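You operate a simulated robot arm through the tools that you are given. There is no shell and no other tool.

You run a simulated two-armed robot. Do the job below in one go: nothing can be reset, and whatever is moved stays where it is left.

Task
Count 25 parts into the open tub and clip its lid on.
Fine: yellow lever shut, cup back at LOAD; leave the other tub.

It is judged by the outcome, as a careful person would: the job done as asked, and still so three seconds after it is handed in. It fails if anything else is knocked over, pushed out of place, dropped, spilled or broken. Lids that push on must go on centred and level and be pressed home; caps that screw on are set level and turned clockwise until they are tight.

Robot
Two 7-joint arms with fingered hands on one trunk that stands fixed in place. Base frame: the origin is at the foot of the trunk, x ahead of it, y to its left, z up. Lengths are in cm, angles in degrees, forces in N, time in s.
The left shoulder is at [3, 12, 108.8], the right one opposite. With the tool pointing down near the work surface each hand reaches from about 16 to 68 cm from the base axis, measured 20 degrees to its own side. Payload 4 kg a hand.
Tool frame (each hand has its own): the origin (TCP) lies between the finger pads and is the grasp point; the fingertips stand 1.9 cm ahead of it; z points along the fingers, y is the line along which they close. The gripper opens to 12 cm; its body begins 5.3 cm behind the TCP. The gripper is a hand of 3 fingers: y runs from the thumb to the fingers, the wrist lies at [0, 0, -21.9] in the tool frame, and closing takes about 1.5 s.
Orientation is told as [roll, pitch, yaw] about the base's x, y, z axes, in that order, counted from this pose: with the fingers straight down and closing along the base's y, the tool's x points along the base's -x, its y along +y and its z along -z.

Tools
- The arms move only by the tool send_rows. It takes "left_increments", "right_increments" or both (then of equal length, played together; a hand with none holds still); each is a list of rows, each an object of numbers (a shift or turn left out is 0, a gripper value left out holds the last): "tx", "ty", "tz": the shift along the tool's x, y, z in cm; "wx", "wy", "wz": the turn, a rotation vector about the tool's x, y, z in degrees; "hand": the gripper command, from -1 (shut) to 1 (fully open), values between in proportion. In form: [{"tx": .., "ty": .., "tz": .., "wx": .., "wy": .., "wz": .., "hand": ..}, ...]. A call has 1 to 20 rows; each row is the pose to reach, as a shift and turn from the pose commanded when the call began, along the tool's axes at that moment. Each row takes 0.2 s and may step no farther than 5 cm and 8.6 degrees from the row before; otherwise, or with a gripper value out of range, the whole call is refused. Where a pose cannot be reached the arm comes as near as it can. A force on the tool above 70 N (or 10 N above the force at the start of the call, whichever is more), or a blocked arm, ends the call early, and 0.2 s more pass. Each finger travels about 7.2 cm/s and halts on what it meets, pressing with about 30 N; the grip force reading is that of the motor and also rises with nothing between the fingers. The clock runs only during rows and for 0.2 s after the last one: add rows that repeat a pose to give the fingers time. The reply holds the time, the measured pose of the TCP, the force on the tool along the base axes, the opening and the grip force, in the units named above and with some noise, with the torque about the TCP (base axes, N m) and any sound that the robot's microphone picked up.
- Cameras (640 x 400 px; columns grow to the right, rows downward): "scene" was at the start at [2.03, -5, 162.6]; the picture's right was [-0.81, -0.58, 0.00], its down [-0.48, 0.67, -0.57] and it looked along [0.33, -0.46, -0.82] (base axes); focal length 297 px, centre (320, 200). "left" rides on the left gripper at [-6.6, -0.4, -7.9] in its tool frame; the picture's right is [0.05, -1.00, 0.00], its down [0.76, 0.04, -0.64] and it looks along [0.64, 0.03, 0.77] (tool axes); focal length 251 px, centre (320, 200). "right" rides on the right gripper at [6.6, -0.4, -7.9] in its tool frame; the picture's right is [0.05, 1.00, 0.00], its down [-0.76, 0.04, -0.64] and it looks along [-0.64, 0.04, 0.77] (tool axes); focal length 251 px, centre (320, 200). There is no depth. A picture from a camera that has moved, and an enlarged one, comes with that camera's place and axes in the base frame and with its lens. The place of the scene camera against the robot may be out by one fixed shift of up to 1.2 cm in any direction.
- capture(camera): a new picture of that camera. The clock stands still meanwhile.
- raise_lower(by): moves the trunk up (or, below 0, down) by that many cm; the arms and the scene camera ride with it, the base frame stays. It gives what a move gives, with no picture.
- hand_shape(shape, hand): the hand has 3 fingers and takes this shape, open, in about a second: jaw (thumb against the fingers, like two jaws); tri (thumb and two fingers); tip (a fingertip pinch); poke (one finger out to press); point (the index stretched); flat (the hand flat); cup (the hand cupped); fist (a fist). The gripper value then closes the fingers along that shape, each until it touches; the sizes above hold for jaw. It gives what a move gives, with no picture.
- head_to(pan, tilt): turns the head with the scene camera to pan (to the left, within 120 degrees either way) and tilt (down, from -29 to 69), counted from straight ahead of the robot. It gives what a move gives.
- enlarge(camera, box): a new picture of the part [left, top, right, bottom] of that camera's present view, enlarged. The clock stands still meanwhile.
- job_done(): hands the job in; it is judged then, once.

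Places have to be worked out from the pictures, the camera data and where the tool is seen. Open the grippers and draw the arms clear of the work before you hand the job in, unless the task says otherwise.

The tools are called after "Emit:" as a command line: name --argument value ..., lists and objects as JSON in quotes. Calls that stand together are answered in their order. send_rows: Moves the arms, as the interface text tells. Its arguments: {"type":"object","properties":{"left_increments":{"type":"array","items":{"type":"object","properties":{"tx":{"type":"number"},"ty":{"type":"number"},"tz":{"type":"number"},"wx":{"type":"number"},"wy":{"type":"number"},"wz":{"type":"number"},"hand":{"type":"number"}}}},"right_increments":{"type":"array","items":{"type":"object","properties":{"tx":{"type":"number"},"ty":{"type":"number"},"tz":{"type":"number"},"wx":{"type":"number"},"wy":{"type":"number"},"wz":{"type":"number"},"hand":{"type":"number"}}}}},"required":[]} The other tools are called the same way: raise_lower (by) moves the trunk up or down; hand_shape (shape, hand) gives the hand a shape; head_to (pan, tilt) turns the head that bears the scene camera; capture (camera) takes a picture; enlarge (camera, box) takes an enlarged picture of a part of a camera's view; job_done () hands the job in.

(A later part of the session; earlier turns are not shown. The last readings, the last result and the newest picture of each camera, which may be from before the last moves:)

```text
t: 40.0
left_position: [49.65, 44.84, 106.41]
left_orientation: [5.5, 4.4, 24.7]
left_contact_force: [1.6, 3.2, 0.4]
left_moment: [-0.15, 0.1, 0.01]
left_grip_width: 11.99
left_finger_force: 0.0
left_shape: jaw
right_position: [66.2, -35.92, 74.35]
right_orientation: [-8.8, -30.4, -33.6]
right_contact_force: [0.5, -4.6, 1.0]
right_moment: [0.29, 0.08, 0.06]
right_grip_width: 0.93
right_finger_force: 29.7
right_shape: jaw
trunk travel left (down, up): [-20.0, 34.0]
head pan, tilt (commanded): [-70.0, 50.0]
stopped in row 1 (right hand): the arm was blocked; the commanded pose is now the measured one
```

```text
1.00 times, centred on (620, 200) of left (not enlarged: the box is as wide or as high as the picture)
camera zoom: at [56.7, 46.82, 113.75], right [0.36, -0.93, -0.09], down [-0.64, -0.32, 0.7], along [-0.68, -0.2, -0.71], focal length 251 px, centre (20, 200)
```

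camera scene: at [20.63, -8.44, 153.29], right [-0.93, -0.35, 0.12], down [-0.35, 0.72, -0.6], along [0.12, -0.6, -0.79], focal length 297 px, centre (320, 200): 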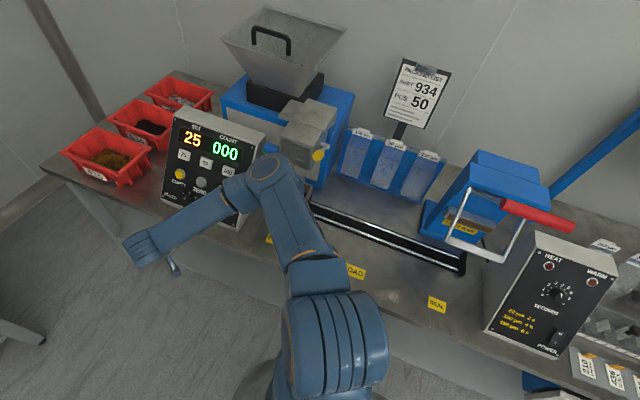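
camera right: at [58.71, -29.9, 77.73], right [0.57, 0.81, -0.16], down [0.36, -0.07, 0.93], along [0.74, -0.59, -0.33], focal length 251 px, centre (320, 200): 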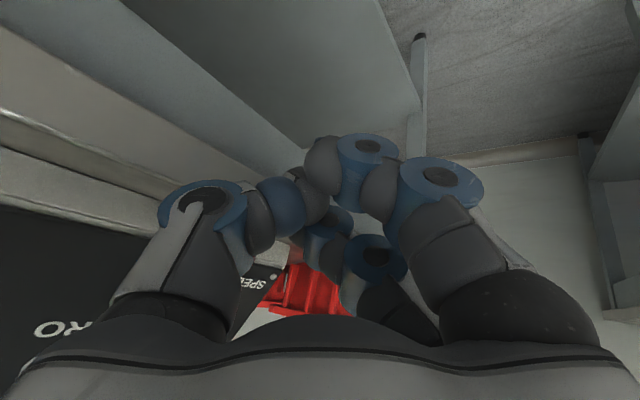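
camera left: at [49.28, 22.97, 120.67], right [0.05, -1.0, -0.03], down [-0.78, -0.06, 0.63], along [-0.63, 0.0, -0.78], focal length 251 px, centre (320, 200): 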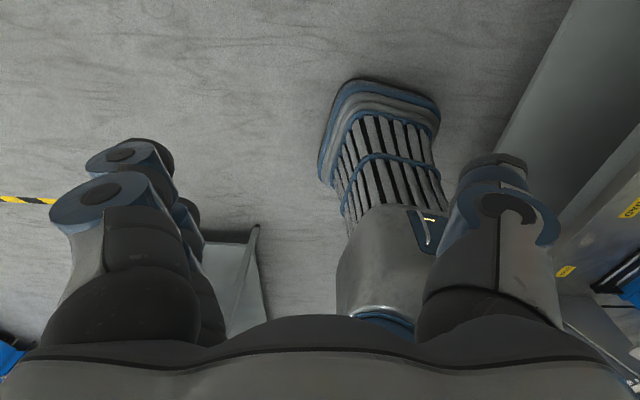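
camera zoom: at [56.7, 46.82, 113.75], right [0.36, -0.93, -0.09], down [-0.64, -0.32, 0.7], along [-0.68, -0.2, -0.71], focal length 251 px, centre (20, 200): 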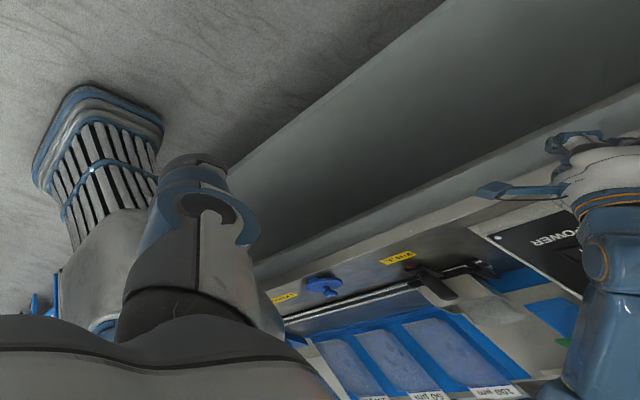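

COUNT is still 000 and the cup and tub look intact; the elbow is in free air in front of the bench. I let a second pass so that the swaying can die down.

Emit:
head_to --pan -60 --tilt 50

Emit:
capture --camera "scene"

Emit:
capture --camera "right"

Emit:
capture --camera "left"

```text
t: 40.7
left_position: [32.52, 42.87, 113.12]
left_orientation: [-0.8, -2.7, 24.8]
left_contact_force: [-0.4, 1.2, 2.5]
left_moment: [-0.08, 0.02, 0.01]
left_grip_width: 11.97
left_finger_force: 0.1
left_shape: jaw
right_position: [53.22, -32.43, 82.58]
right_orientation: [-1.2, -34.6, -32.6]
right_contact_force: [2.5, 3.7, -0.9]
right_moment: [-0.26, 0.14, -0.18]
right_grip_width: 0.94
right_finger_force: 30.2
right_shape: jaw
trunk travel left (down, up): [-20.0, 34.0]
head pan, tilt (commanded): [-60.0, 50.0]
```

```text
taken
camera scene: at [-7.05, -8.16, 153.67], right [-0.86, -0.5, -0.05], down [-0.35, 0.66, -0.66], along [0.36, -0.56, -0.75], focal length 297 px, centre (320, 200)
```

scene: 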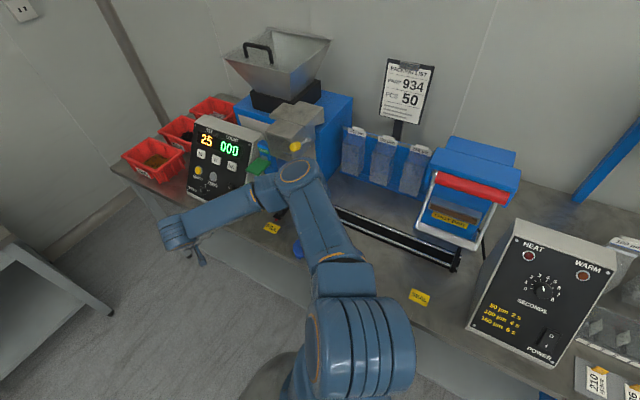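

```text
taken
camera right: at [44.67, -27.2, 85.21], right [0.51, 0.86, -0.05], down [0.25, -0.1, 0.96], along [0.82, -0.5, -0.27], focal length 251 px, centre (320, 200)
```

right: 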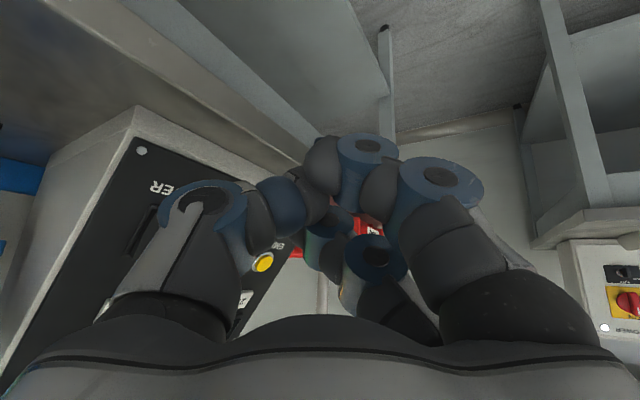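

```text
taken
camera left: at [38.4, 45.1, 121.38], right [0.37, -0.93, 0.01], down [-0.74, -0.29, 0.61], along [-0.56, -0.23, -0.79], focal length 251 px, centre (320, 200)
```

left: 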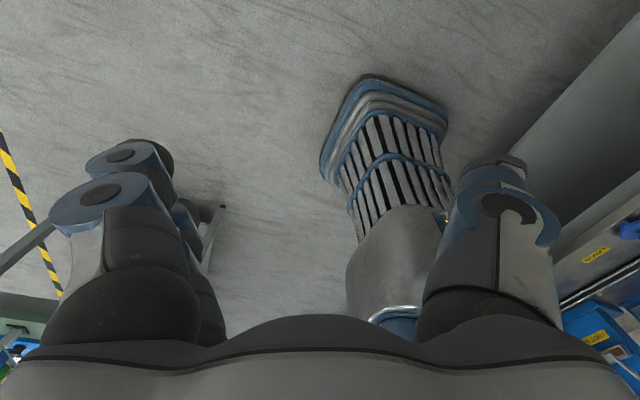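

The sway is damping out. I let more time pass.

Emit:
head_to --pan -20 --tilt 50

Emit:
head_to --pan -60 --tilt 50

Emit:
capture --camera "scene"

```text
t: 41.8
left_position: [41.42, 42.94, 109.49]
left_orientation: [1.6, 1.7, 24.5]
left_contact_force: [1.9, 0.2, -1.0]
left_moment: [-0.03, 0.19, 0.01]
left_grip_width: 11.98
left_finger_force: 0.1
left_shape: jaw
right_position: [59.46, -32.59, 77.69]
right_orientation: [-4.4, -31.0, -31.4]
right_contact_force: [2.2, -0.9, -0.9]
right_moment: [0.0, 0.06, -0.06]
right_grip_width: 0.93
right_finger_force: 30.1
right_shape: jaw
trunk travel left (down, up): [-20.0, 34.0]
head pan, tilt (commanded): [-20.0, 50.0]
```

```text
t: 42.9
left_position: [41.15, 42.75, 109.59]
left_orientation: [1.6, 1.5, 24.2]
left_contact_force: [0.4, -0.4, 0.0]
left_moment: [-0.02, 0.09, 0.0]
left_grip_width: 11.99
left_finger_force: 0.0
left_shape: jaw
right_position: [59.2, -32.85, 78.04]
right_orientation: [-4.6, -31.4, -31.8]
right_contact_force: [0.9, 1.0, 0.8]
right_moment: [-0.01, 0.03, -0.05]
right_grip_width: 0.93
right_finger_force: 30.0
right_shape: jaw
trunk travel left (down, up): [-20.0, 34.0]
head pan, tilt (commanded): [-60.0, 50.0]
```

```text
taken
camera scene: at [2.19, -7.79, 153.31], right [-0.87, -0.5, 0.0], down [-0.39, 0.66, -0.64], along [0.32, -0.56, -0.77], focal length 297 px, centre (320, 200)
```

scene: 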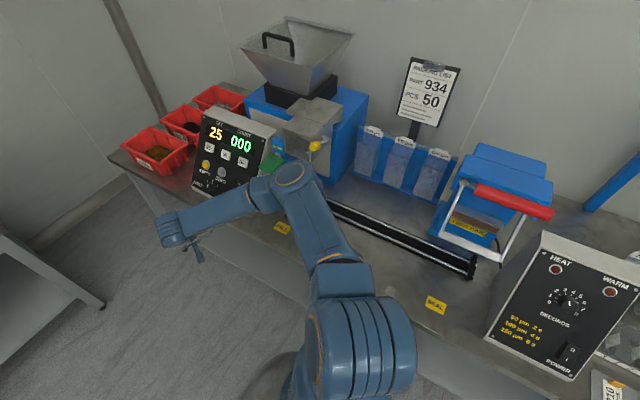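

The robot is at rest again, the labels compute to the same places as before, and COUNT still reads 000. I raise the trunk back to its first height, which lifts the hand clear in front of the counter.

Emit:
raise_lower --by 10

Emit:
capture --camera "scene"

Emit:
capture --camera "right"

```text
t: 44.2
left_position: [40.85, 42.88, 119.83]
left_orientation: [1.7, 1.3, 24.3]
left_contact_force: [-0.3, -0.4, -0.4]
left_moment: [-0.01, 0.0, 0.01]
left_grip_width: 11.99
left_finger_force: 0.0
left_shape: jaw
right_position: [58.91, -32.92, 88.23]
right_orientation: [-4.4, -31.4, -31.9]
right_contact_force: [-0.1, 0.4, -0.8]
right_moment: [0.05, -0.01, 0.0]
right_grip_width: 0.91
right_finger_force: 29.9
right_shape: jaw
trunk travel left (down, up): [-30.0, 24.0]
head pan, tilt (commanded): [-60.0, 50.0]
```

```text
taken
camera scene: at [1.74, -7.81, 163.3], right [-0.87, -0.5, 0.0], down [-0.38, 0.66, -0.64], along [0.32, -0.56, -0.77], focal length 297 px, centre (320, 200)
```

scene: 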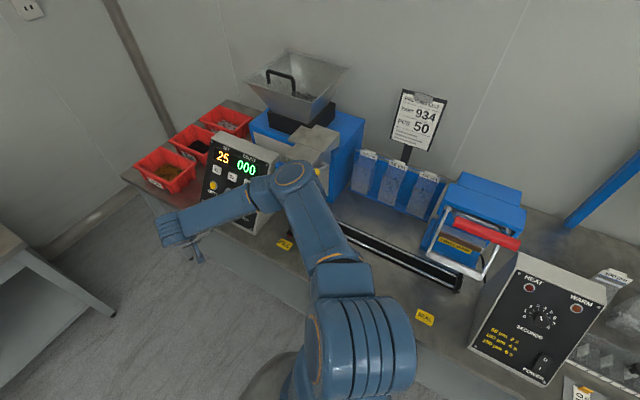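

```text
taken
camera right: at [50.83, -27.51, 91.47], right [0.52, 0.85, -0.1], down [0.32, -0.09, 0.94], along [0.79, -0.52, -0.32], focal length 251 px, centre (320, 200)
```

right: 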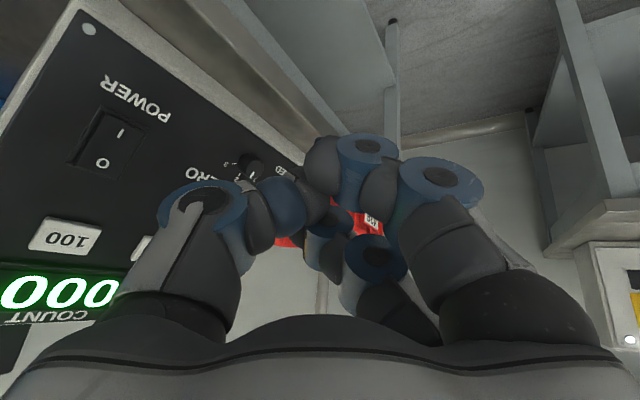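

The hand is clear. I move it back over the bench front to (30,-30,115), turned to look straight across the bench in −y.

Emit:
send_rows --right_increments '[{"tx": 0.83, "ty": -1.28, "tz": -3.65, "wx": 1.2, "wy": 3.07, "wz": 5.53}, {"tx": 1.66, "ty": -2.56, "tz": -7.29, "wx": 2.4, "wy": 6.14, "wz": 11.06}, {"tx": 2.49, "ty": -3.84, "tz": -10.9, "wx": 3.6, "wy": 9.2, "wz": 16.6}, {"tx": 3.3, "ty": -5.1, "tz": -14.6, "wx": 4.8, "wy": 12.3, "wz": 22.1}, {"tx": 4.1, "ty": -6.4, "tz": -18.2, "wx": 6.0, "wy": 15.35, "wz": 27.65}, {"tx": 5.0, "ty": -7.7, "tz": -21.9, "wx": 7.2, "wy": 18.4, "wz": 33.2}, {"tx": 5.8, "ty": -9.0, "tz": -25.5, "wx": 8.4, "wy": 21.5, "wz": 38.7}, {"tx": 6.6, "ty": -10.2, "tz": -29.2, "wx": 9.6, "wy": 24.6, "wz": 44.2}, {"tx": 7.5, "ty": -11.5, "tz": -32.8, "wx": 10.8, "wy": 27.6, "wz": 49.8}, {"tx": 8.29, "ty": -12.8, "tz": -36.45, "wx": 11.96, "wy": 30.7, "wz": 55.3}]'

Emit:
capture --camera "right"

Emit:
capture --camera "scene"

```text
t: 46.4
left_position: [40.63, 43.01, 119.87]
left_orientation: [1.6, 1.3, 24.2]
left_contact_force: [-0.8, 1.0, 0.6]
left_moment: [-0.04, 0.01, -0.01]
left_grip_width: 11.98
left_finger_force: 0.1
left_shape: jaw
right_position: [32.04, -26.22, 115.52]
right_orientation: [-0.4, -1.0, -90.6]
right_contact_force: [0.9, -0.4, 0.8]
right_moment: [-0.03, -0.03, 0.0]
right_grip_width: 0.93
right_finger_force: 29.4
right_shape: jaw
trunk travel left (down, up): [-30.0, 24.0]
head pan, tilt (commanded): [-60.0, 50.0]
```

```text
taken
camera right: at [31.73, -19.48, 123.33], right [1.0, 0.04, -0.01], down [0.04, -0.75, 0.66], along [0.02, -0.66, -0.76], focal length 251 px, centre (320, 200)
```

right: 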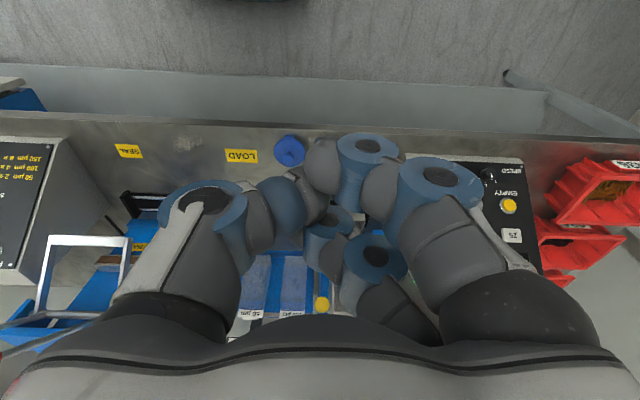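

```text
taken
camera scene: at [1.51, -7.69, 163.32], right [-0.87, -0.5, 0.0], down [-0.38, 0.66, -0.64], along [0.32, -0.56, -0.77], focal length 297 px, centre (320, 200)
```

scene: 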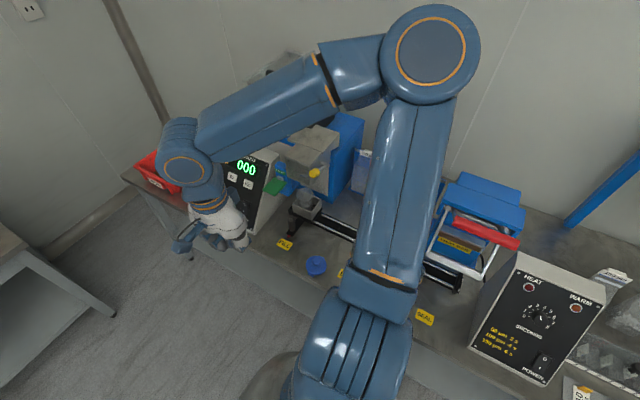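

The cup and tub stand at FILL. I open the fingers for a clear wrist view and zoom in on the cup from both cameras.

Emit:
send_rows --right_increments '[{"hand": 0}, {"hand": 0.5}, {"hand": 1}, {"hand": 1}, {"hand": 1}, {"hand": 1}, {"hand": 1}]'

Emit:
capture --camera "right"

Emit:
enlarge --camera "right" --box '[210, 120, 420, 300]'

Emit:
enlarge --camera "scene" --box '[250, 120, 370, 280]'

```text
t: 48.0
left_position: [40.98, 42.83, 119.93]
left_orientation: [1.7, 1.2, 24.3]
left_contact_force: [0.9, -0.8, -0.9]
left_moment: [0.0, 0.0, 0.01]
left_grip_width: 12.0
left_finger_force: 0.1
left_shape: jaw
right_position: [32.2, -26.44, 115.51]
right_orientation: [-0.5, -0.8, -90.5]
right_contact_force: [0.7, 0.0, -0.4]
right_moment: [0.01, -0.01, -0.04]
right_grip_width: 11.98
right_finger_force: 0.1
right_shape: jaw
trunk travel left (down, up): [-30.0, 24.0]
head pan, tilt (commanded): [-60.0, 50.0]
```

```text
taken
camera right: at [31.9, -19.63, 123.24], right [1.0, 0.04, -0.01], down [0.04, -0.75, 0.65], along [0.02, -0.65, -0.76], focal length 251 px, centre (320, 200)
```

right: 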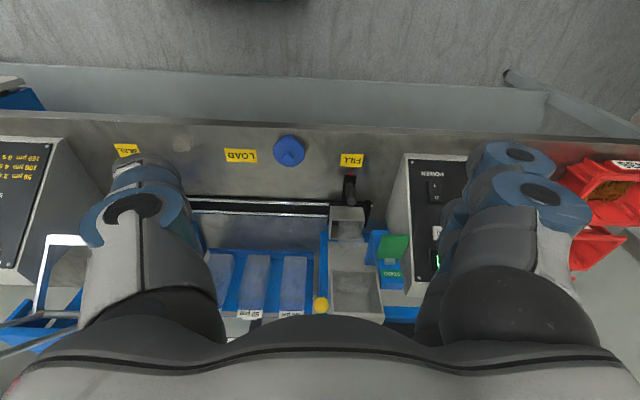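

```text
2.22 times, centred on (315, 210) of right
camera zoom: at [31.9, -19.63, 123.24], right [1.0, 0.04, -0.01], down [0.04, -0.75, 0.65], along [0.02, -0.65, -0.76], focal length 559 px, centre (331, 178)
```

zoom: 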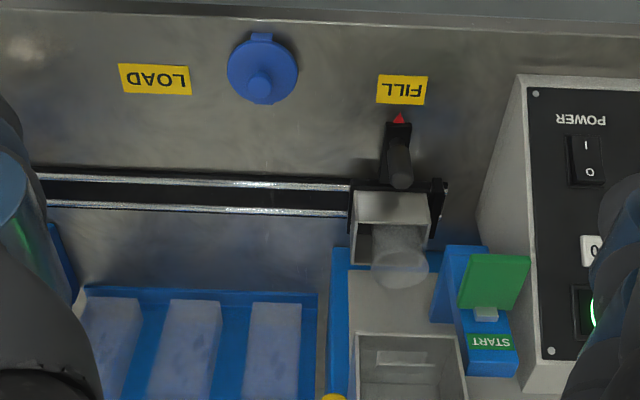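

```text
2.50 times, centred on (310, 200) of scene
camera zoom: at [1.71, -7.82, 163.32], right [-0.87, -0.5, 0.0], down [-0.38, 0.66, -0.64], along [0.32, -0.56, -0.77], focal length 743 px, centre (345, 200)
```

zoom: 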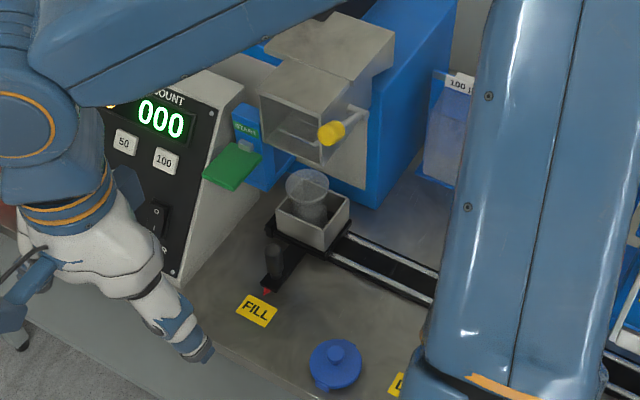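

The cup's pointer is aligned with FILL, about 39.5 in x. I zoom in on the tub to check that it stands upright.

Emit:
enlarge --camera "scene" --box '[275, 165, 345, 225]'

Emit:
enlarge --camera "right" --box '[315, 170, 405, 260]'

Emit:
enlarge --camera "scene" --box '[305, 130, 365, 190]'

```text
6.67 times, centred on (310, 195) of scene
camera zoom: at [1.71, -7.82, 163.32], right [-0.87, -0.5, 0.0], down [-0.38, 0.66, -0.64], along [0.32, -0.56, -0.77], focal length 1981 px, centre (387, 233)
```

zoom: 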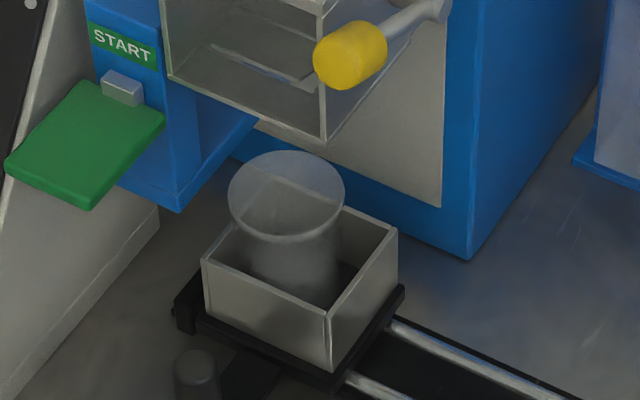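

```text
4.44 times, centred on (360, 215) of right
camera zoom: at [31.9, -19.63, 123.24], right [1.0, 0.04, -0.01], down [0.04, -0.75, 0.65], along [0.02, -0.65, -0.76], focal length 1118 px, centre (142, 133)
```

zoom: 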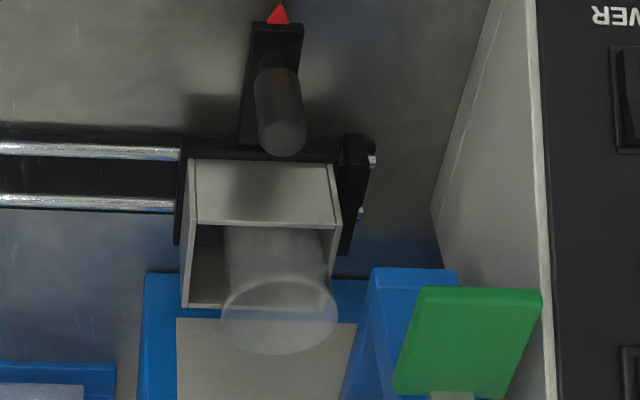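

```text
6.67 times, centred on (335, 160) of scene
camera zoom: at [1.71, -7.82, 163.32], right [-0.87, -0.5, 0.0], down [-0.38, 0.66, -0.64], along [0.32, -0.56, -0.77], focal length 1981 px, centre (220, 467)
```

zoom: 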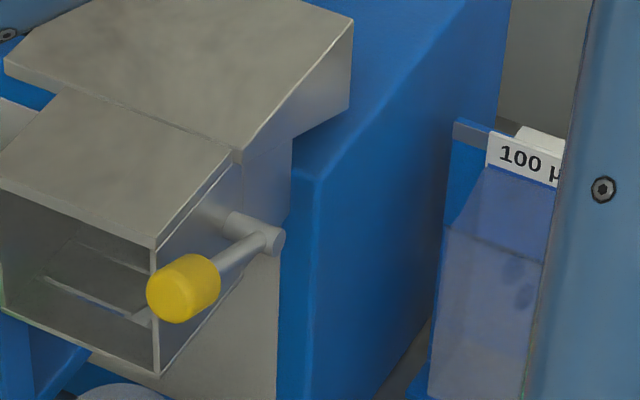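

The tub is upright but has shifted about 0.9 cm towards +x inside the cup, so I want to know exactly where the chute drops. I tilt the hand to look at the chute from the front.

Emit:
send_rows --right_increments '[{"tx": -1, "ty": 0.5, "tz": 1.2, "wy": -7}, {"tx": -2, "ty": 1.0, "tz": 2.4, "wy": -14}, {"tx": -3, "ty": 1.5, "tz": 3.6, "wy": -21}, {"tx": -4, "ty": 2.0, "tz": 4.8, "wy": -28}, {"tx": -5, "ty": 2.5, "tz": 6, "wy": -35}, {"tx": -6, "ty": 3, "tz": 7.2, "wy": -42}, {"tx": -7, "ty": 3.5, "tz": 8.4, "wy": -49}]'

Emit:
capture --camera "right"

Emit:
enlarge --camera "right" --box '[220, 40, 440, 220]'

Emit:
capture --camera "scene"

```text
t: 49.5
left_position: [40.97, 45.2, 119.81]
left_orientation: [1.6, 1.4, 24.3]
left_contact_force: [0.2, 0.9, -0.9]
left_moment: [0.0, 0.0, -0.03]
left_grip_width: 11.99
left_finger_force: 0.0
left_shape: jaw
right_position: [35.02, -31.03, 108.21]
right_orientation: [-0.1, -42.8, -90.4]
right_contact_force: [0.2, 0.1, 0.0]
right_moment: [-0.03, 0.03, -0.01]
right_grip_width: 12.0
right_finger_force: 0.1
right_shape: jaw
trunk travel left (down, up): [-30.0, 24.0]
head pan, tilt (commanded): [-60.0, 50.0]
stopped in row 7 (right hand): the arm was blocked; the commanded pose is now the measured one
```

```text
taken
camera right: at [34.73, -20.74, 109.58], right [1.0, 0.03, -0.04], down [0.04, -0.12, 0.99], along [0.03, -0.99, -0.13], focal length 251 px, centre (320, 200)
```

right: 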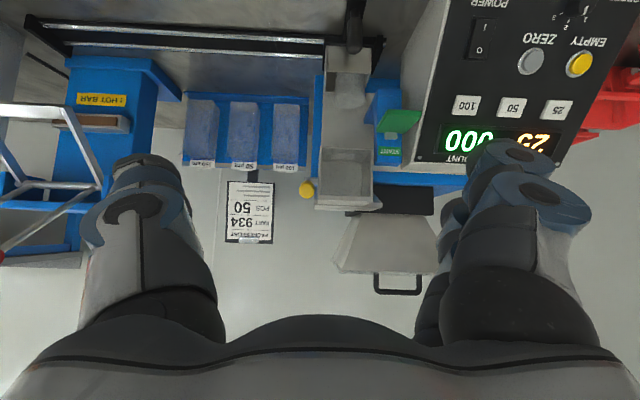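

```text
2.22 times, centred on (330, 130) of right
camera zoom: at [34.73, -20.74, 109.58], right [1.0, 0.03, -0.04], down [0.04, -0.12, 0.99], along [0.03, -0.99, -0.13], focal length 559 px, centre (298, 356)
```

zoom: 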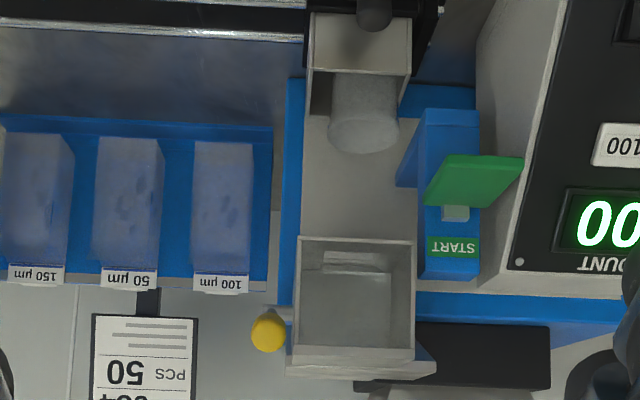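

```text
taken
camera scene: at [1.87, -7.6, 163.32], right [-0.87, -0.5, 0.0], down [-0.38, 0.66, -0.64], along [0.32, -0.56, -0.77], focal length 297 px, centre (320, 200)
```

scene: 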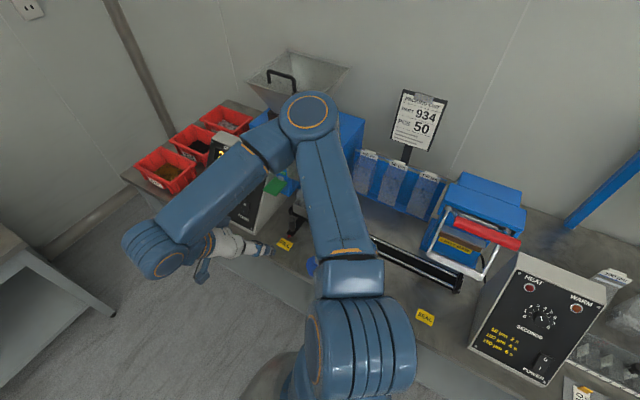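

The chute and cup are well visible: the chute front spans x≈35–42.5. The arm was blocked near the body and the left hand was nudged, so I check where the left arm is.

Emit:
head_to --pan 10 --tilt 60

Emit:
capture --camera "scene"

Emit:
capture --camera "left"

```text
t: 50.9
left_position: [41.0, 44.9, 119.85]
left_orientation: [1.6, 1.3, 24.3]
left_contact_force: [0.0, -0.9, -0.4]
left_moment: [0.01, 0.01, 0.04]
left_grip_width: 11.99
left_finger_force: 0.2
left_shape: jaw
right_position: [34.98, -31.19, 108.23]
right_orientation: [0.1, -42.7, -90.5]
right_contact_force: [0.6, 0.0, -0.3]
right_moment: [-0.02, -0.03, -0.04]
right_grip_width: 11.98
right_finger_force: 0.0
right_shape: jaw
trunk travel left (down, up): [-30.0, 24.0]
head pan, tilt (commanded): [10.0, 60.0]
```

```text
taken
camera scene: at [4.43, 0.02, 162.06], right [0.17, -0.98, 0.0], down [-0.85, -0.15, -0.5], along [0.49, 0.09, -0.87], focal length 297 px, centre (320, 200)
```

scene: 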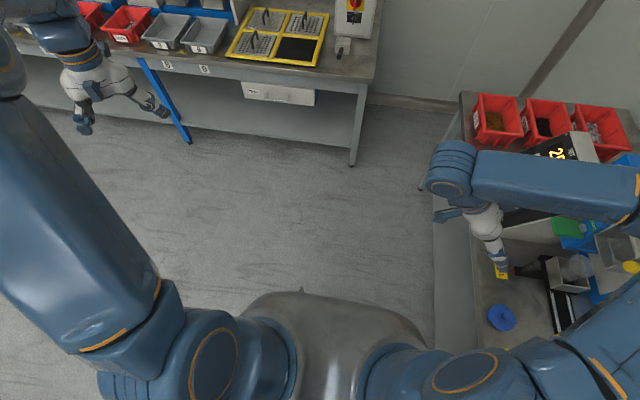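

```text
taken
camera left: at [47.36, 47.13, 127.63], right [0.36, -0.93, -0.03], down [-0.69, -0.29, 0.66], along [-0.62, -0.22, -0.75], focal length 251 px, centre (320, 200)
```

left: 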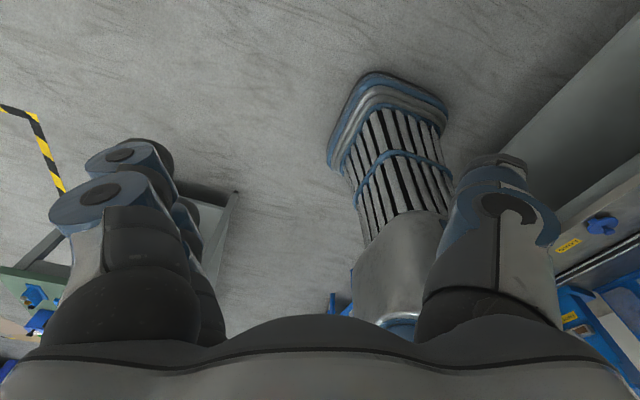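

The left arm is well clear; the right arm had simply run into a joint limit close to the body. I reorient to a milder tilt (yaw −60°, pitch −24°) at (39.5,-42,112).

Emit:
send_rows --right_increments '[{"tx": -2.1, "ty": 0.9, "tz": 0.9, "wx": -3.36, "wy": 3.66, "wz": -5.1}, {"tx": -4.2, "ty": 1.8, "tz": 1.8, "wx": -6.72, "wy": 7.32, "wz": -10.2}, {"tx": -6.3, "ty": 2.8, "tz": 2.7, "wx": -10.1, "wy": 11.0, "wz": -15.3}, {"tx": -8.4, "ty": 3.7, "tz": 3.6, "wx": -13.4, "wy": 14.6, "wz": -20.4}, {"tx": -10.5, "ty": 4.6, "tz": 4.53, "wx": -16.8, "wy": 18.3, "wz": -25.5}, {"tx": -10.5, "ty": 4.6, "tz": 4.53, "wx": -16.8, "wy": 18.3, "wz": -25.5, "hand": -0.1}]'

Emit:
head_to --pan -60 --tilt 50

Emit:
capture --camera "scene"

Emit:
capture --camera "right"

```text
t: 52.3
left_position: [40.93, 44.9, 119.91]
left_orientation: [1.5, 1.3, 24.3]
left_contact_force: [0.0, 0.5, -0.8]
left_moment: [-0.03, 0.01, 0.0]
left_grip_width: 12.02
left_finger_force: 0.1
left_shape: jaw
right_position: [39.59, -41.42, 112.24]
right_orientation: [-0.7, -24.8, -59.8]
right_contact_force: [-0.1, -0.6, -0.1]
right_moment: [-0.01, 0.01, 0.0]
right_grip_width: 6.57
right_finger_force: 0.0
right_shape: jaw
trunk travel left (down, up): [-30.0, 24.0]
head pan, tilt (commanded): [10.0, 60.0]
```

```text
t: 53.7
left_position: [40.99, 44.75, 119.91]
left_orientation: [1.7, 1.3, 24.3]
left_contact_force: [0.2, 0.0, 0.4]
left_moment: [-0.01, 0.02, 0.02]
left_grip_width: 12.03
left_finger_force: 0.0
left_shape: jaw
right_position: [39.65, -41.41, 112.17]
right_orientation: [-0.7, -24.8, -60.0]
right_contact_force: [-0.3, -0.8, -0.7]
right_moment: [-0.01, -0.01, 0.0]
right_grip_width: 5.46
right_finger_force: 0.0
right_shape: jaw
trunk travel left (down, up): [-30.0, 24.0]
head pan, tilt (commanded): [-60.0, 50.0]
```

```text
taken
camera scene: at [1.71, -7.81, 163.31], right [-0.87, -0.5, 0.0], down [-0.38, 0.66, -0.64], along [0.32, -0.56, -0.77], focal length 297 px, centre (320, 200)
```

scene: 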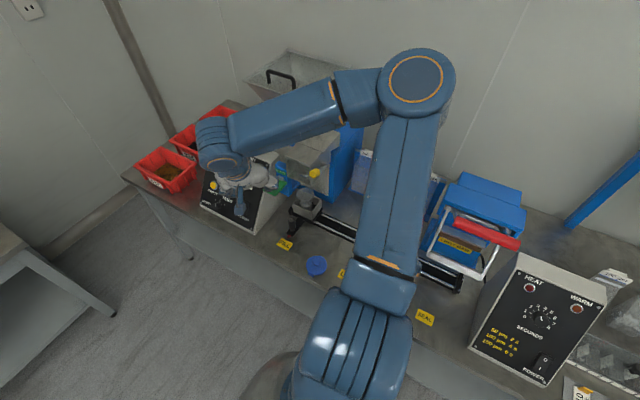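

```text
taken
camera right: at [34.71, -33.48, 116.56], right [0.84, 0.54, -0.03], down [0.26, -0.34, 0.9], along [0.47, -0.77, -0.43], focal length 251 px, centre (320, 200)
```

right: 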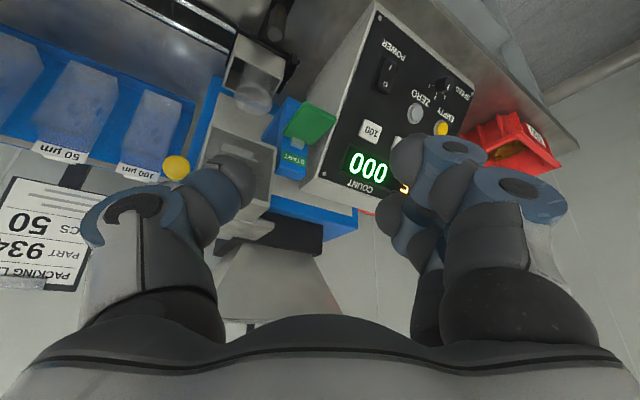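

The elbow is now high and the pose is comfortable. I descend towards the knob at FILL (39.65,-54.9), stopping at z≈90 to check.

Emit:
send_rows --right_increments '[{"tx": 0.22, "ty": -0.6, "tz": 2.96}, {"tx": 0.44, "ty": -1.2, "tz": 5.9}, {"tx": 0.66, "ty": -1.8, "tz": 8.87}, {"tx": 0.88, "ty": -2.4, "tz": 11.8}, {"tx": 1.1, "ty": -3.0, "tz": 14.8}, {"tx": 1.32, "ty": -3.6, "tz": 17.7}, {"tx": 1.54, "ty": -4.2, "tz": 20.7}, {"tx": 1.76, "ty": -4.8, "tz": 23.64}, {"tx": 1.76, "ty": -4.8, "tz": 23.64}]'

Emit:
enlarge --camera "right" --box '[0, 0, 640, 10]'

Emit:
capture --camera "scene"

```text
t: 55.7
left_position: [40.78, 44.97, 119.81]
left_orientation: [1.5, 1.4, 24.3]
left_contact_force: [0.0, 0.4, -0.9]
left_moment: [-0.02, -0.02, -0.02]
left_grip_width: 12.01
left_finger_force: 0.1
left_shape: jaw
right_position: [39.35, -51.33, 90.24]
right_orientation: [-0.8, -24.8, -59.9]
right_contact_force: [0.4, -0.7, 0.0]
right_moment: [0.02, 0.0, -0.01]
right_grip_width: 5.44
right_finger_force: 0.1
right_shape: jaw
trunk travel left (down, up): [-30.0, 24.0]
head pan, tilt (commanded): [-60.0, 50.0]
```

```text
1.00 times, centred on (320, 5) of right (not enlarged: the box is as wide or as high as the picture)
camera zoom: at [34.38, -43.24, 94.51], right [0.84, 0.54, -0.03], down [0.26, -0.34, 0.9], along [0.47, -0.77, -0.43], focal length 251 px, centre (320, 395)
```

zoom: 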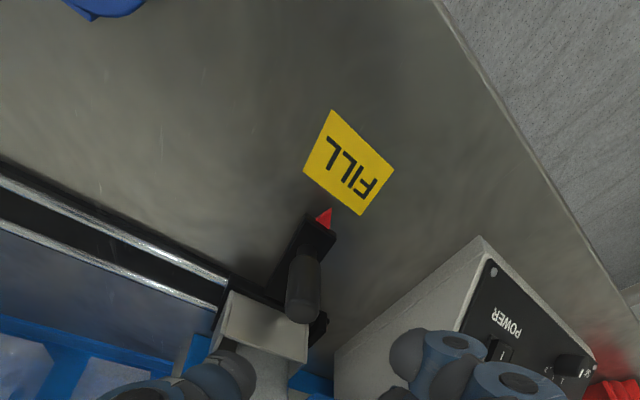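

```text
taken
camera scene: at [1.69, -7.77, 163.32], right [-0.87, -0.5, 0.0], down [-0.38, 0.66, -0.64], along [0.32, -0.56, -0.77], focal length 297 px, centre (320, 200)
```

scene: 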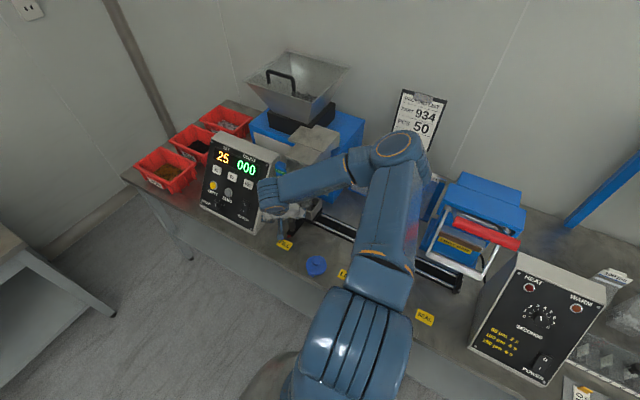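

The pointer is lined up with FILL and the knob computes to (39.55,-54.6). I lower onto it.

Emit:
send_rows --right_increments '[{"tx": 0.3, "ty": -0.36, "tz": 2.4}, {"tx": 0.6, "ty": -0.73, "tz": 4.8}, {"tx": 0.9, "ty": -1.1, "tz": 7.2}, {"tx": 1.22, "ty": -1.46, "tz": 9.62}, {"tx": 1.22, "ty": -1.46, "tz": 9.62}]'

Emit:
capture --camera "right"

Emit:
capture --camera "scene"

```text
t: 56.9
left_position: [40.74, 44.86, 119.83]
left_orientation: [1.6, 1.3, 24.4]
left_contact_force: [-1.0, 0.2, -0.4]
left_moment: [0.06, -0.01, -0.02]
left_grip_width: 11.99
left_finger_force: 0.2
left_shape: jaw
right_position: [39.42, -54.37, 80.88]
right_orientation: [-0.7, -24.8, -60.0]
right_contact_force: [-0.8, 0.6, 0.3]
right_moment: [0.01, 0.0, -0.01]
right_grip_width: 5.46
right_finger_force: 0.1
right_shape: jaw
trunk travel left (down, up): [-30.0, 24.0]
head pan, tilt (commanded): [-60.0, 50.0]
```

```text
taken
camera right: at [34.54, -46.4, 85.31], right [0.84, 0.54, -0.03], down [0.26, -0.34, 0.9], along [0.47, -0.77, -0.43], focal length 251 px, centre (320, 200)
```

right: 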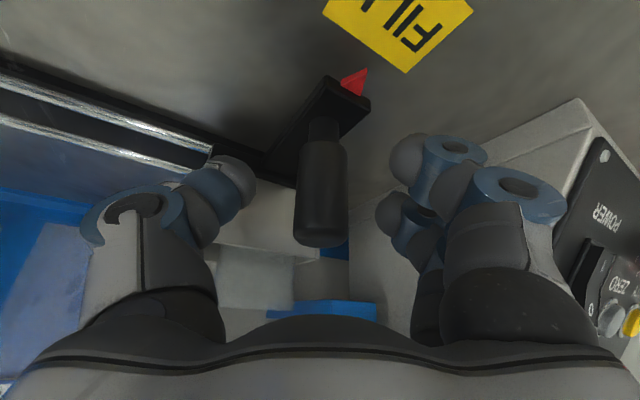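

```text
taken
camera scene: at [1.69, -7.8, 163.32], right [-0.87, -0.5, 0.0], down [-0.38, 0.66, -0.64], along [0.32, -0.56, -0.77], focal length 297 px, centre (320, 200)
```

scene: 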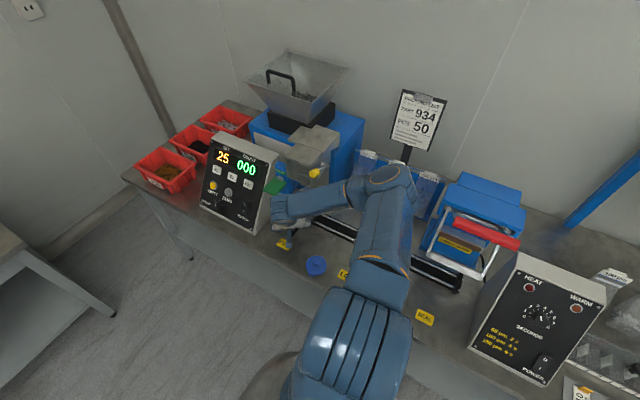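

The knob sits centred between the fingers. I cage it loosely, not gripping hard, and first drag the carriage 4 cm back in −x, slowly.

Emit:
send_rows --right_increments '[{"hand": -0.35}, {"hand": -0.6}, {"hand": -0.6}, {"tx": 0.23, "ty": -0.43, "tz": -0.1}, {"tx": 0.45, "ty": -0.87, "tz": -0.21}, {"tx": 0.68, "ty": -1.3, "tz": -0.31}, {"tx": 0.91, "ty": -1.73, "tz": -0.42}, {"tx": 1.14, "ty": -2.17, "tz": -0.52}, {"tx": 1.36, "ty": -2.6, "tz": -0.63}, {"tx": 1.59, "ty": -3.03, "tz": -0.73}, {"tx": 1.82, "ty": -3.46, "tz": -0.84}]'

Emit:
capture --camera "right"

Emit:
capture --camera "scene"

```text
t: 59.3
left_position: [40.81, 44.9, 119.76]
left_orientation: [1.7, 1.2, 24.4]
left_contact_force: [-0.4, 0.4, 0.2]
left_moment: [-0.01, -0.01, -0.01]
left_grip_width: 12.0
left_finger_force: 0.0
left_shape: jaw
right_position: [35.41, -54.45, 80.95]
right_orientation: [-0.8, -24.9, -60.0]
right_contact_force: [0.3, 1.4, 0.2]
right_moment: [0.01, -0.01, -0.02]
right_grip_width: 2.44
right_finger_force: 0.0
right_shape: jaw
trunk travel left (down, up): [-30.0, 24.0]
head pan, tilt (commanded): [-60.0, 50.0]
```

```text
taken
camera right: at [30.51, -46.51, 85.31], right [0.84, 0.54, -0.03], down [0.26, -0.34, 0.9], along [0.47, -0.77, -0.43], focal length 251 px, centre (320, 200)
```

right: 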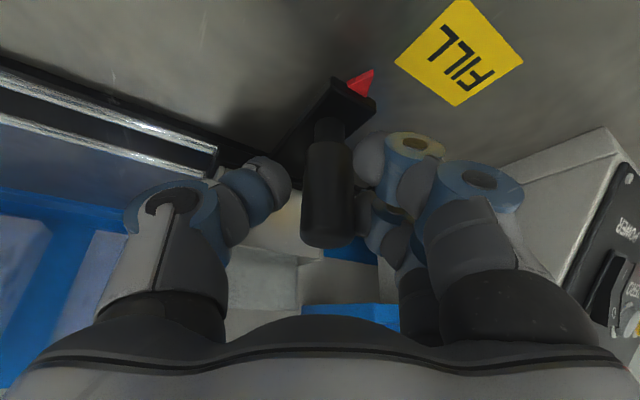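

```text
taken
camera scene: at [1.68, -7.82, 163.32], right [-0.87, -0.5, 0.0], down [-0.38, 0.66, -0.64], along [0.32, -0.56, -0.77], focal length 297 px, centre (320, 200)
```

scene: 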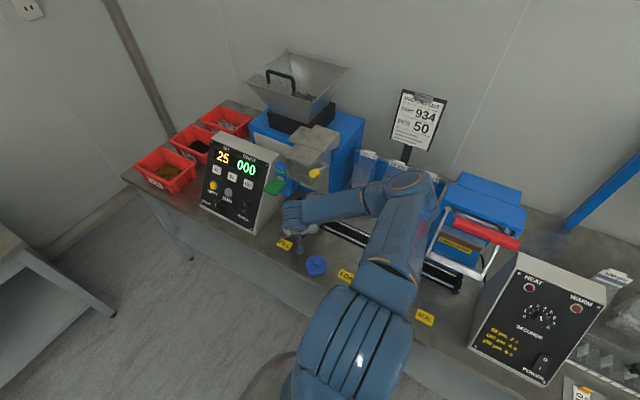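

Dragging works with only about 1 N of force. I continue 8 cm to mid-rail, where the tub can be re-centred in its cup.

Emit:
send_rows --right_increments '[{"tx": 0.3, "ty": -0.58, "tz": -0.14}, {"tx": 0.68, "ty": -1.3, "tz": -0.31}, {"tx": 1.14, "ty": -2.17, "tz": -0.52}, {"tx": 1.59, "ty": -3.03, "tz": -0.73}, {"tx": 2.04, "ty": -3.9, "tz": -0.94}, {"tx": 2.5, "ty": -4.76, "tz": -1.15}, {"tx": 2.95, "ty": -5.63, "tz": -1.36}, {"tx": 3.3, "ty": -6.3, "tz": -1.53}, {"tx": 3.5, "ty": -6.67, "tz": -1.61}, {"tx": 3.63, "ty": -6.93, "tz": -1.68}]'

Emit:
capture --camera "right"

Emit:
capture --camera "scene"

```text
t: 61.5
left_position: [40.93, 44.85, 119.89]
left_orientation: [1.7, 1.3, 24.3]
left_contact_force: [-0.9, -0.8, 0.5]
left_moment: [-0.02, 0.0, -0.01]
left_grip_width: 11.99
left_finger_force: 0.1
left_shape: jaw
right_position: [27.48, -54.38, 81.0]
right_orientation: [-0.8, -24.7, -59.9]
right_contact_force: [0.6, -0.6, -0.6]
right_moment: [0.02, -0.01, 0.0]
right_grip_width: 2.45
right_finger_force: 0.2
right_shape: jaw
trunk travel left (down, up): [-30.0, 24.0]
head pan, tilt (commanded): [-60.0, 50.0]
```

```text
taken
camera right: at [22.54, -46.45, 85.36], right [0.84, 0.54, -0.04], down [0.26, -0.34, 0.9], along [0.47, -0.77, -0.43], focal length 251 px, centre (320, 200)
```

right: 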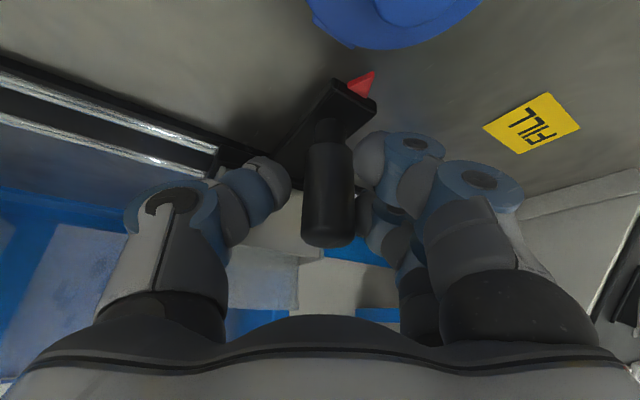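

```text
taken
camera scene: at [1.81, -7.8, 163.32], right [-0.87, -0.5, 0.0], down [-0.38, 0.66, -0.64], along [0.32, -0.56, -0.77], focal length 297 px, centre (320, 200)
```

scene: 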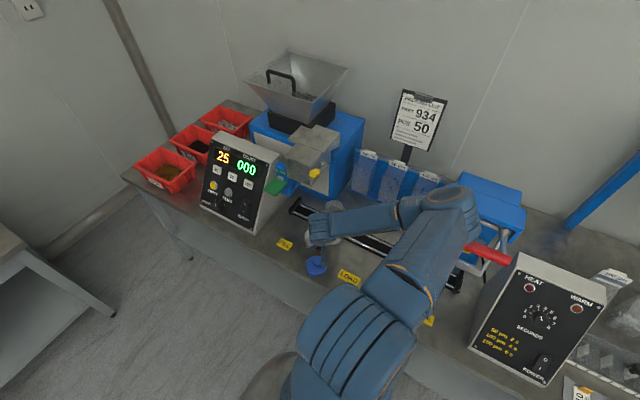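

The carriage is at mid-rail, knob x≈27.7. I open the fingers, withdraw along the tool axis and look down at the tub.

Emit:
send_rows --right_increments '[{"hand": -0.1}, {"hand": -0.1}, {"tz": -2.5}, {"tz": -5}, {"tz": -8}, {"tz": -12}, {"tz": -16}, {"tz": -20}]'

Emit:
enlarge --camera "right" --box '[0, 0, 640, 10]'

Emit:
capture --camera "scene"

```text
t: 63.3
left_position: [40.83, 44.95, 119.91]
left_orientation: [1.6, 1.3, 24.3]
left_contact_force: [-0.2, 0.6, 0.0]
left_moment: [-0.02, 0.03, 0.01]
left_grip_width: 12.01
left_finger_force: 0.1
left_shape: jaw
right_position: [23.62, -46.84, 99.19]
right_orientation: [-0.7, -24.8, -60.1]
right_contact_force: [-0.4, -0.3, 0.9]
right_moment: [0.0, 0.0, 0.01]
right_grip_width: 5.39
right_finger_force: 0.0
right_shape: jaw
trunk travel left (down, up): [-30.0, 24.0]
head pan, tilt (commanded): [-60.0, 50.0]
```

```text
1.00 times, centred on (320, 5) of right (not enlarged: the box is as wide or as high as the picture)
camera zoom: at [18.71, -38.88, 103.55], right [0.84, 0.54, -0.03], down [0.26, -0.34, 0.9], along [0.47, -0.77, -0.43], focal length 251 px, centre (320, 395)
```

zoom: 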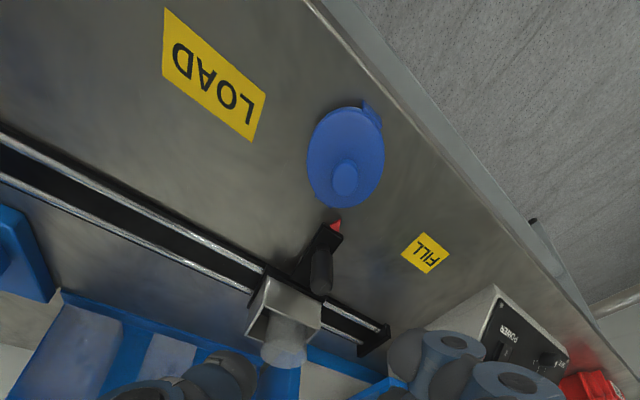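

```text
taken
camera scene: at [1.66, -7.68, 163.32], right [-0.87, -0.5, 0.0], down [-0.38, 0.66, -0.64], along [0.32, -0.56, -0.77], focal length 297 px, centre (320, 200)
```

scene: 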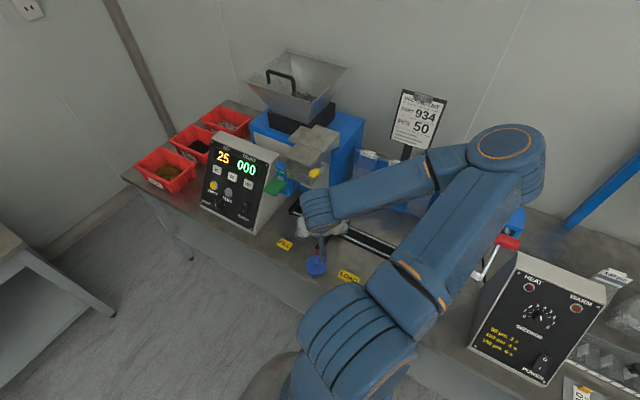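

I zoom in on the cup in the wrist view for exact positions.

Emit:
enlarge --camera "right" --box '[220, 60, 360, 190]'

```text
3.08 times, centred on (290, 125) of right
camera zoom: at [18.71, -38.88, 103.55], right [0.84, 0.54, -0.03], down [0.26, -0.34, 0.9], along [0.47, -0.77, -0.43], focal length 774 px, centre (412, 431)
```

zoom: 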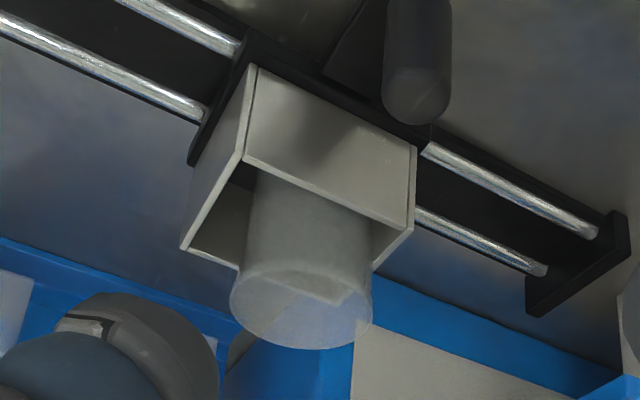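

The tub now sits only about 0.3 cm off the cup's centre in x, which is fine. I go back down on the knob the same way and cage it.

Emit:
send_rows --right_increments '[{"tz": 4}, {"tz": 8}, {"tz": 12}, {"tz": 16}, {"tz": 18.5}, {"tz": 20}, {"tz": 20, "hand": -0.4}, {"tz": 20, "hand": -0.62}, {"tz": 20, "hand": -0.62}]'

Emit:
capture --camera "right"

```text
t: 65.3
left_position: [40.86, 44.81, 119.92]
left_orientation: [1.8, 1.3, 24.3]
left_contact_force: [-0.3, 0.0, 0.6]
left_moment: [-0.02, 0.02, 0.04]
left_grip_width: 11.99
left_finger_force: 0.0
left_shape: jaw
right_position: [27.36, -54.39, 80.88]
right_orientation: [-0.6, -24.7, -60.0]
right_contact_force: [2.4, 0.9, 0.2]
right_moment: [-0.01, -0.04, 0.05]
right_grip_width: 2.36
right_finger_force: 0.0
right_shape: jaw
trunk travel left (down, up): [-30.0, 24.0]
head pan, tilt (commanded): [-60.0, 50.0]
```

```text
taken
camera right: at [22.48, -46.42, 85.28], right [0.84, 0.54, -0.03], down [0.26, -0.34, 0.9], along [0.47, -0.77, -0.43], focal length 251 px, centre (320, 200)
```

right: 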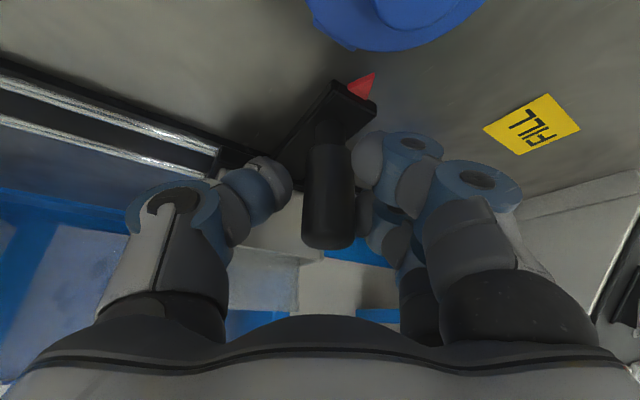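

The knob is caged again. I slide it gently 12.2 cm back to FILL.

Emit:
send_rows --right_increments '[{"tx": -0.14, "ty": 0.26, "tz": 0.06}, {"tx": -0.32, "ty": 0.61, "tz": 0.15}, {"tx": -0.59, "ty": 1.13, "tz": 0.27}, {"tx": -0.95, "ty": 1.82, "tz": 0.44}, {"tx": -1.36, "ty": 2.6, "tz": 0.63}, {"tx": -1.77, "ty": 3.38, "tz": 0.82}, {"tx": -2.18, "ty": 4.16, "tz": 1.01}, {"tx": -2.59, "ty": 4.94, "tz": 1.2}, {"tx": -3.0, "ty": 5.72, "tz": 1.38}, {"tx": -3.4, "ty": 6.5, "tz": 1.57}, {"tx": -3.81, "ty": 7.27, "tz": 1.76}, {"tx": -4.22, "ty": 8.05, "tz": 1.95}, {"tx": -4.63, "ty": 8.83, "tz": 2.14}, {"tx": -4.95, "ty": 9.44, "tz": 2.29}, {"tx": -5.22, "ty": 9.96, "tz": 2.41}, {"tx": -5.4, "ty": 10.3, "tz": 2.5}, {"tx": -5.54, "ty": 10.57, "tz": 2.56}]'

Emit:
capture --camera "right"

Emit:
capture --camera "scene"

```text
t: 68.9
left_position: [40.91, 44.88, 119.89]
left_orientation: [1.8, 1.3, 24.2]
left_contact_force: [0.3, -0.3, 0.3]
left_moment: [0.01, 0.03, 0.02]
left_grip_width: 11.99
left_finger_force: 0.1
left_shape: jaw
right_position: [39.39, -54.57, 80.84]
right_orientation: [-0.7, -24.7, -60.0]
right_contact_force: [0.0, 0.6, 0.1]
right_moment: [-0.04, 0.01, -0.02]
right_grip_width: 2.31
right_finger_force: 0.1
right_shape: jaw
trunk travel left (down, up): [-30.0, 24.0]
head pan, tilt (commanded): [-60.0, 50.0]
```

```text
taken
camera right: at [34.64, -46.52, 85.26], right [0.84, 0.54, -0.03], down [0.26, -0.34, 0.9], along [0.47, -0.77, -0.43], focal length 251 px, centre (320, 200)
```

right: 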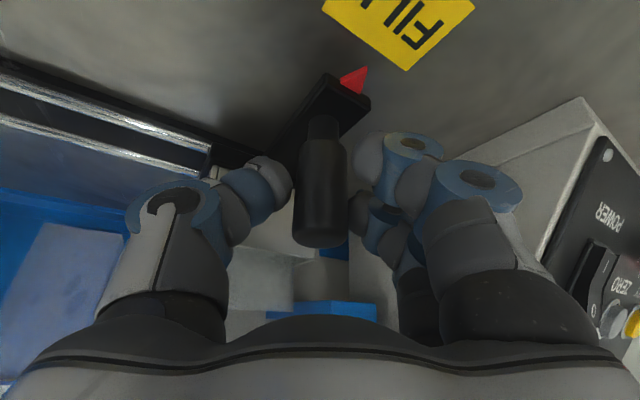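

```text
taken
camera scene: at [1.71, -7.82, 163.32], right [-0.87, -0.5, 0.0], down [-0.38, 0.66, -0.64], along [0.32, -0.56, -0.77], focal length 297 px, centre (320, 200)
```

scene: 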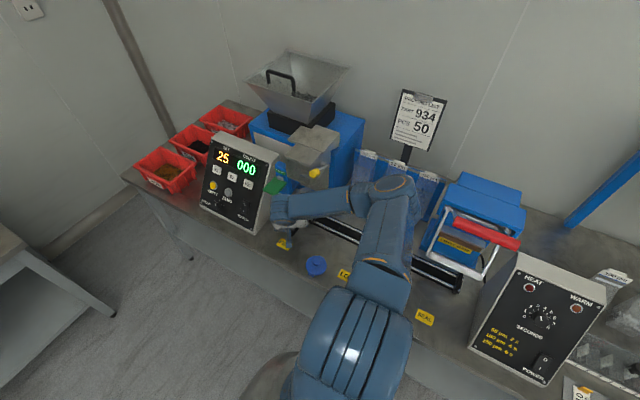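

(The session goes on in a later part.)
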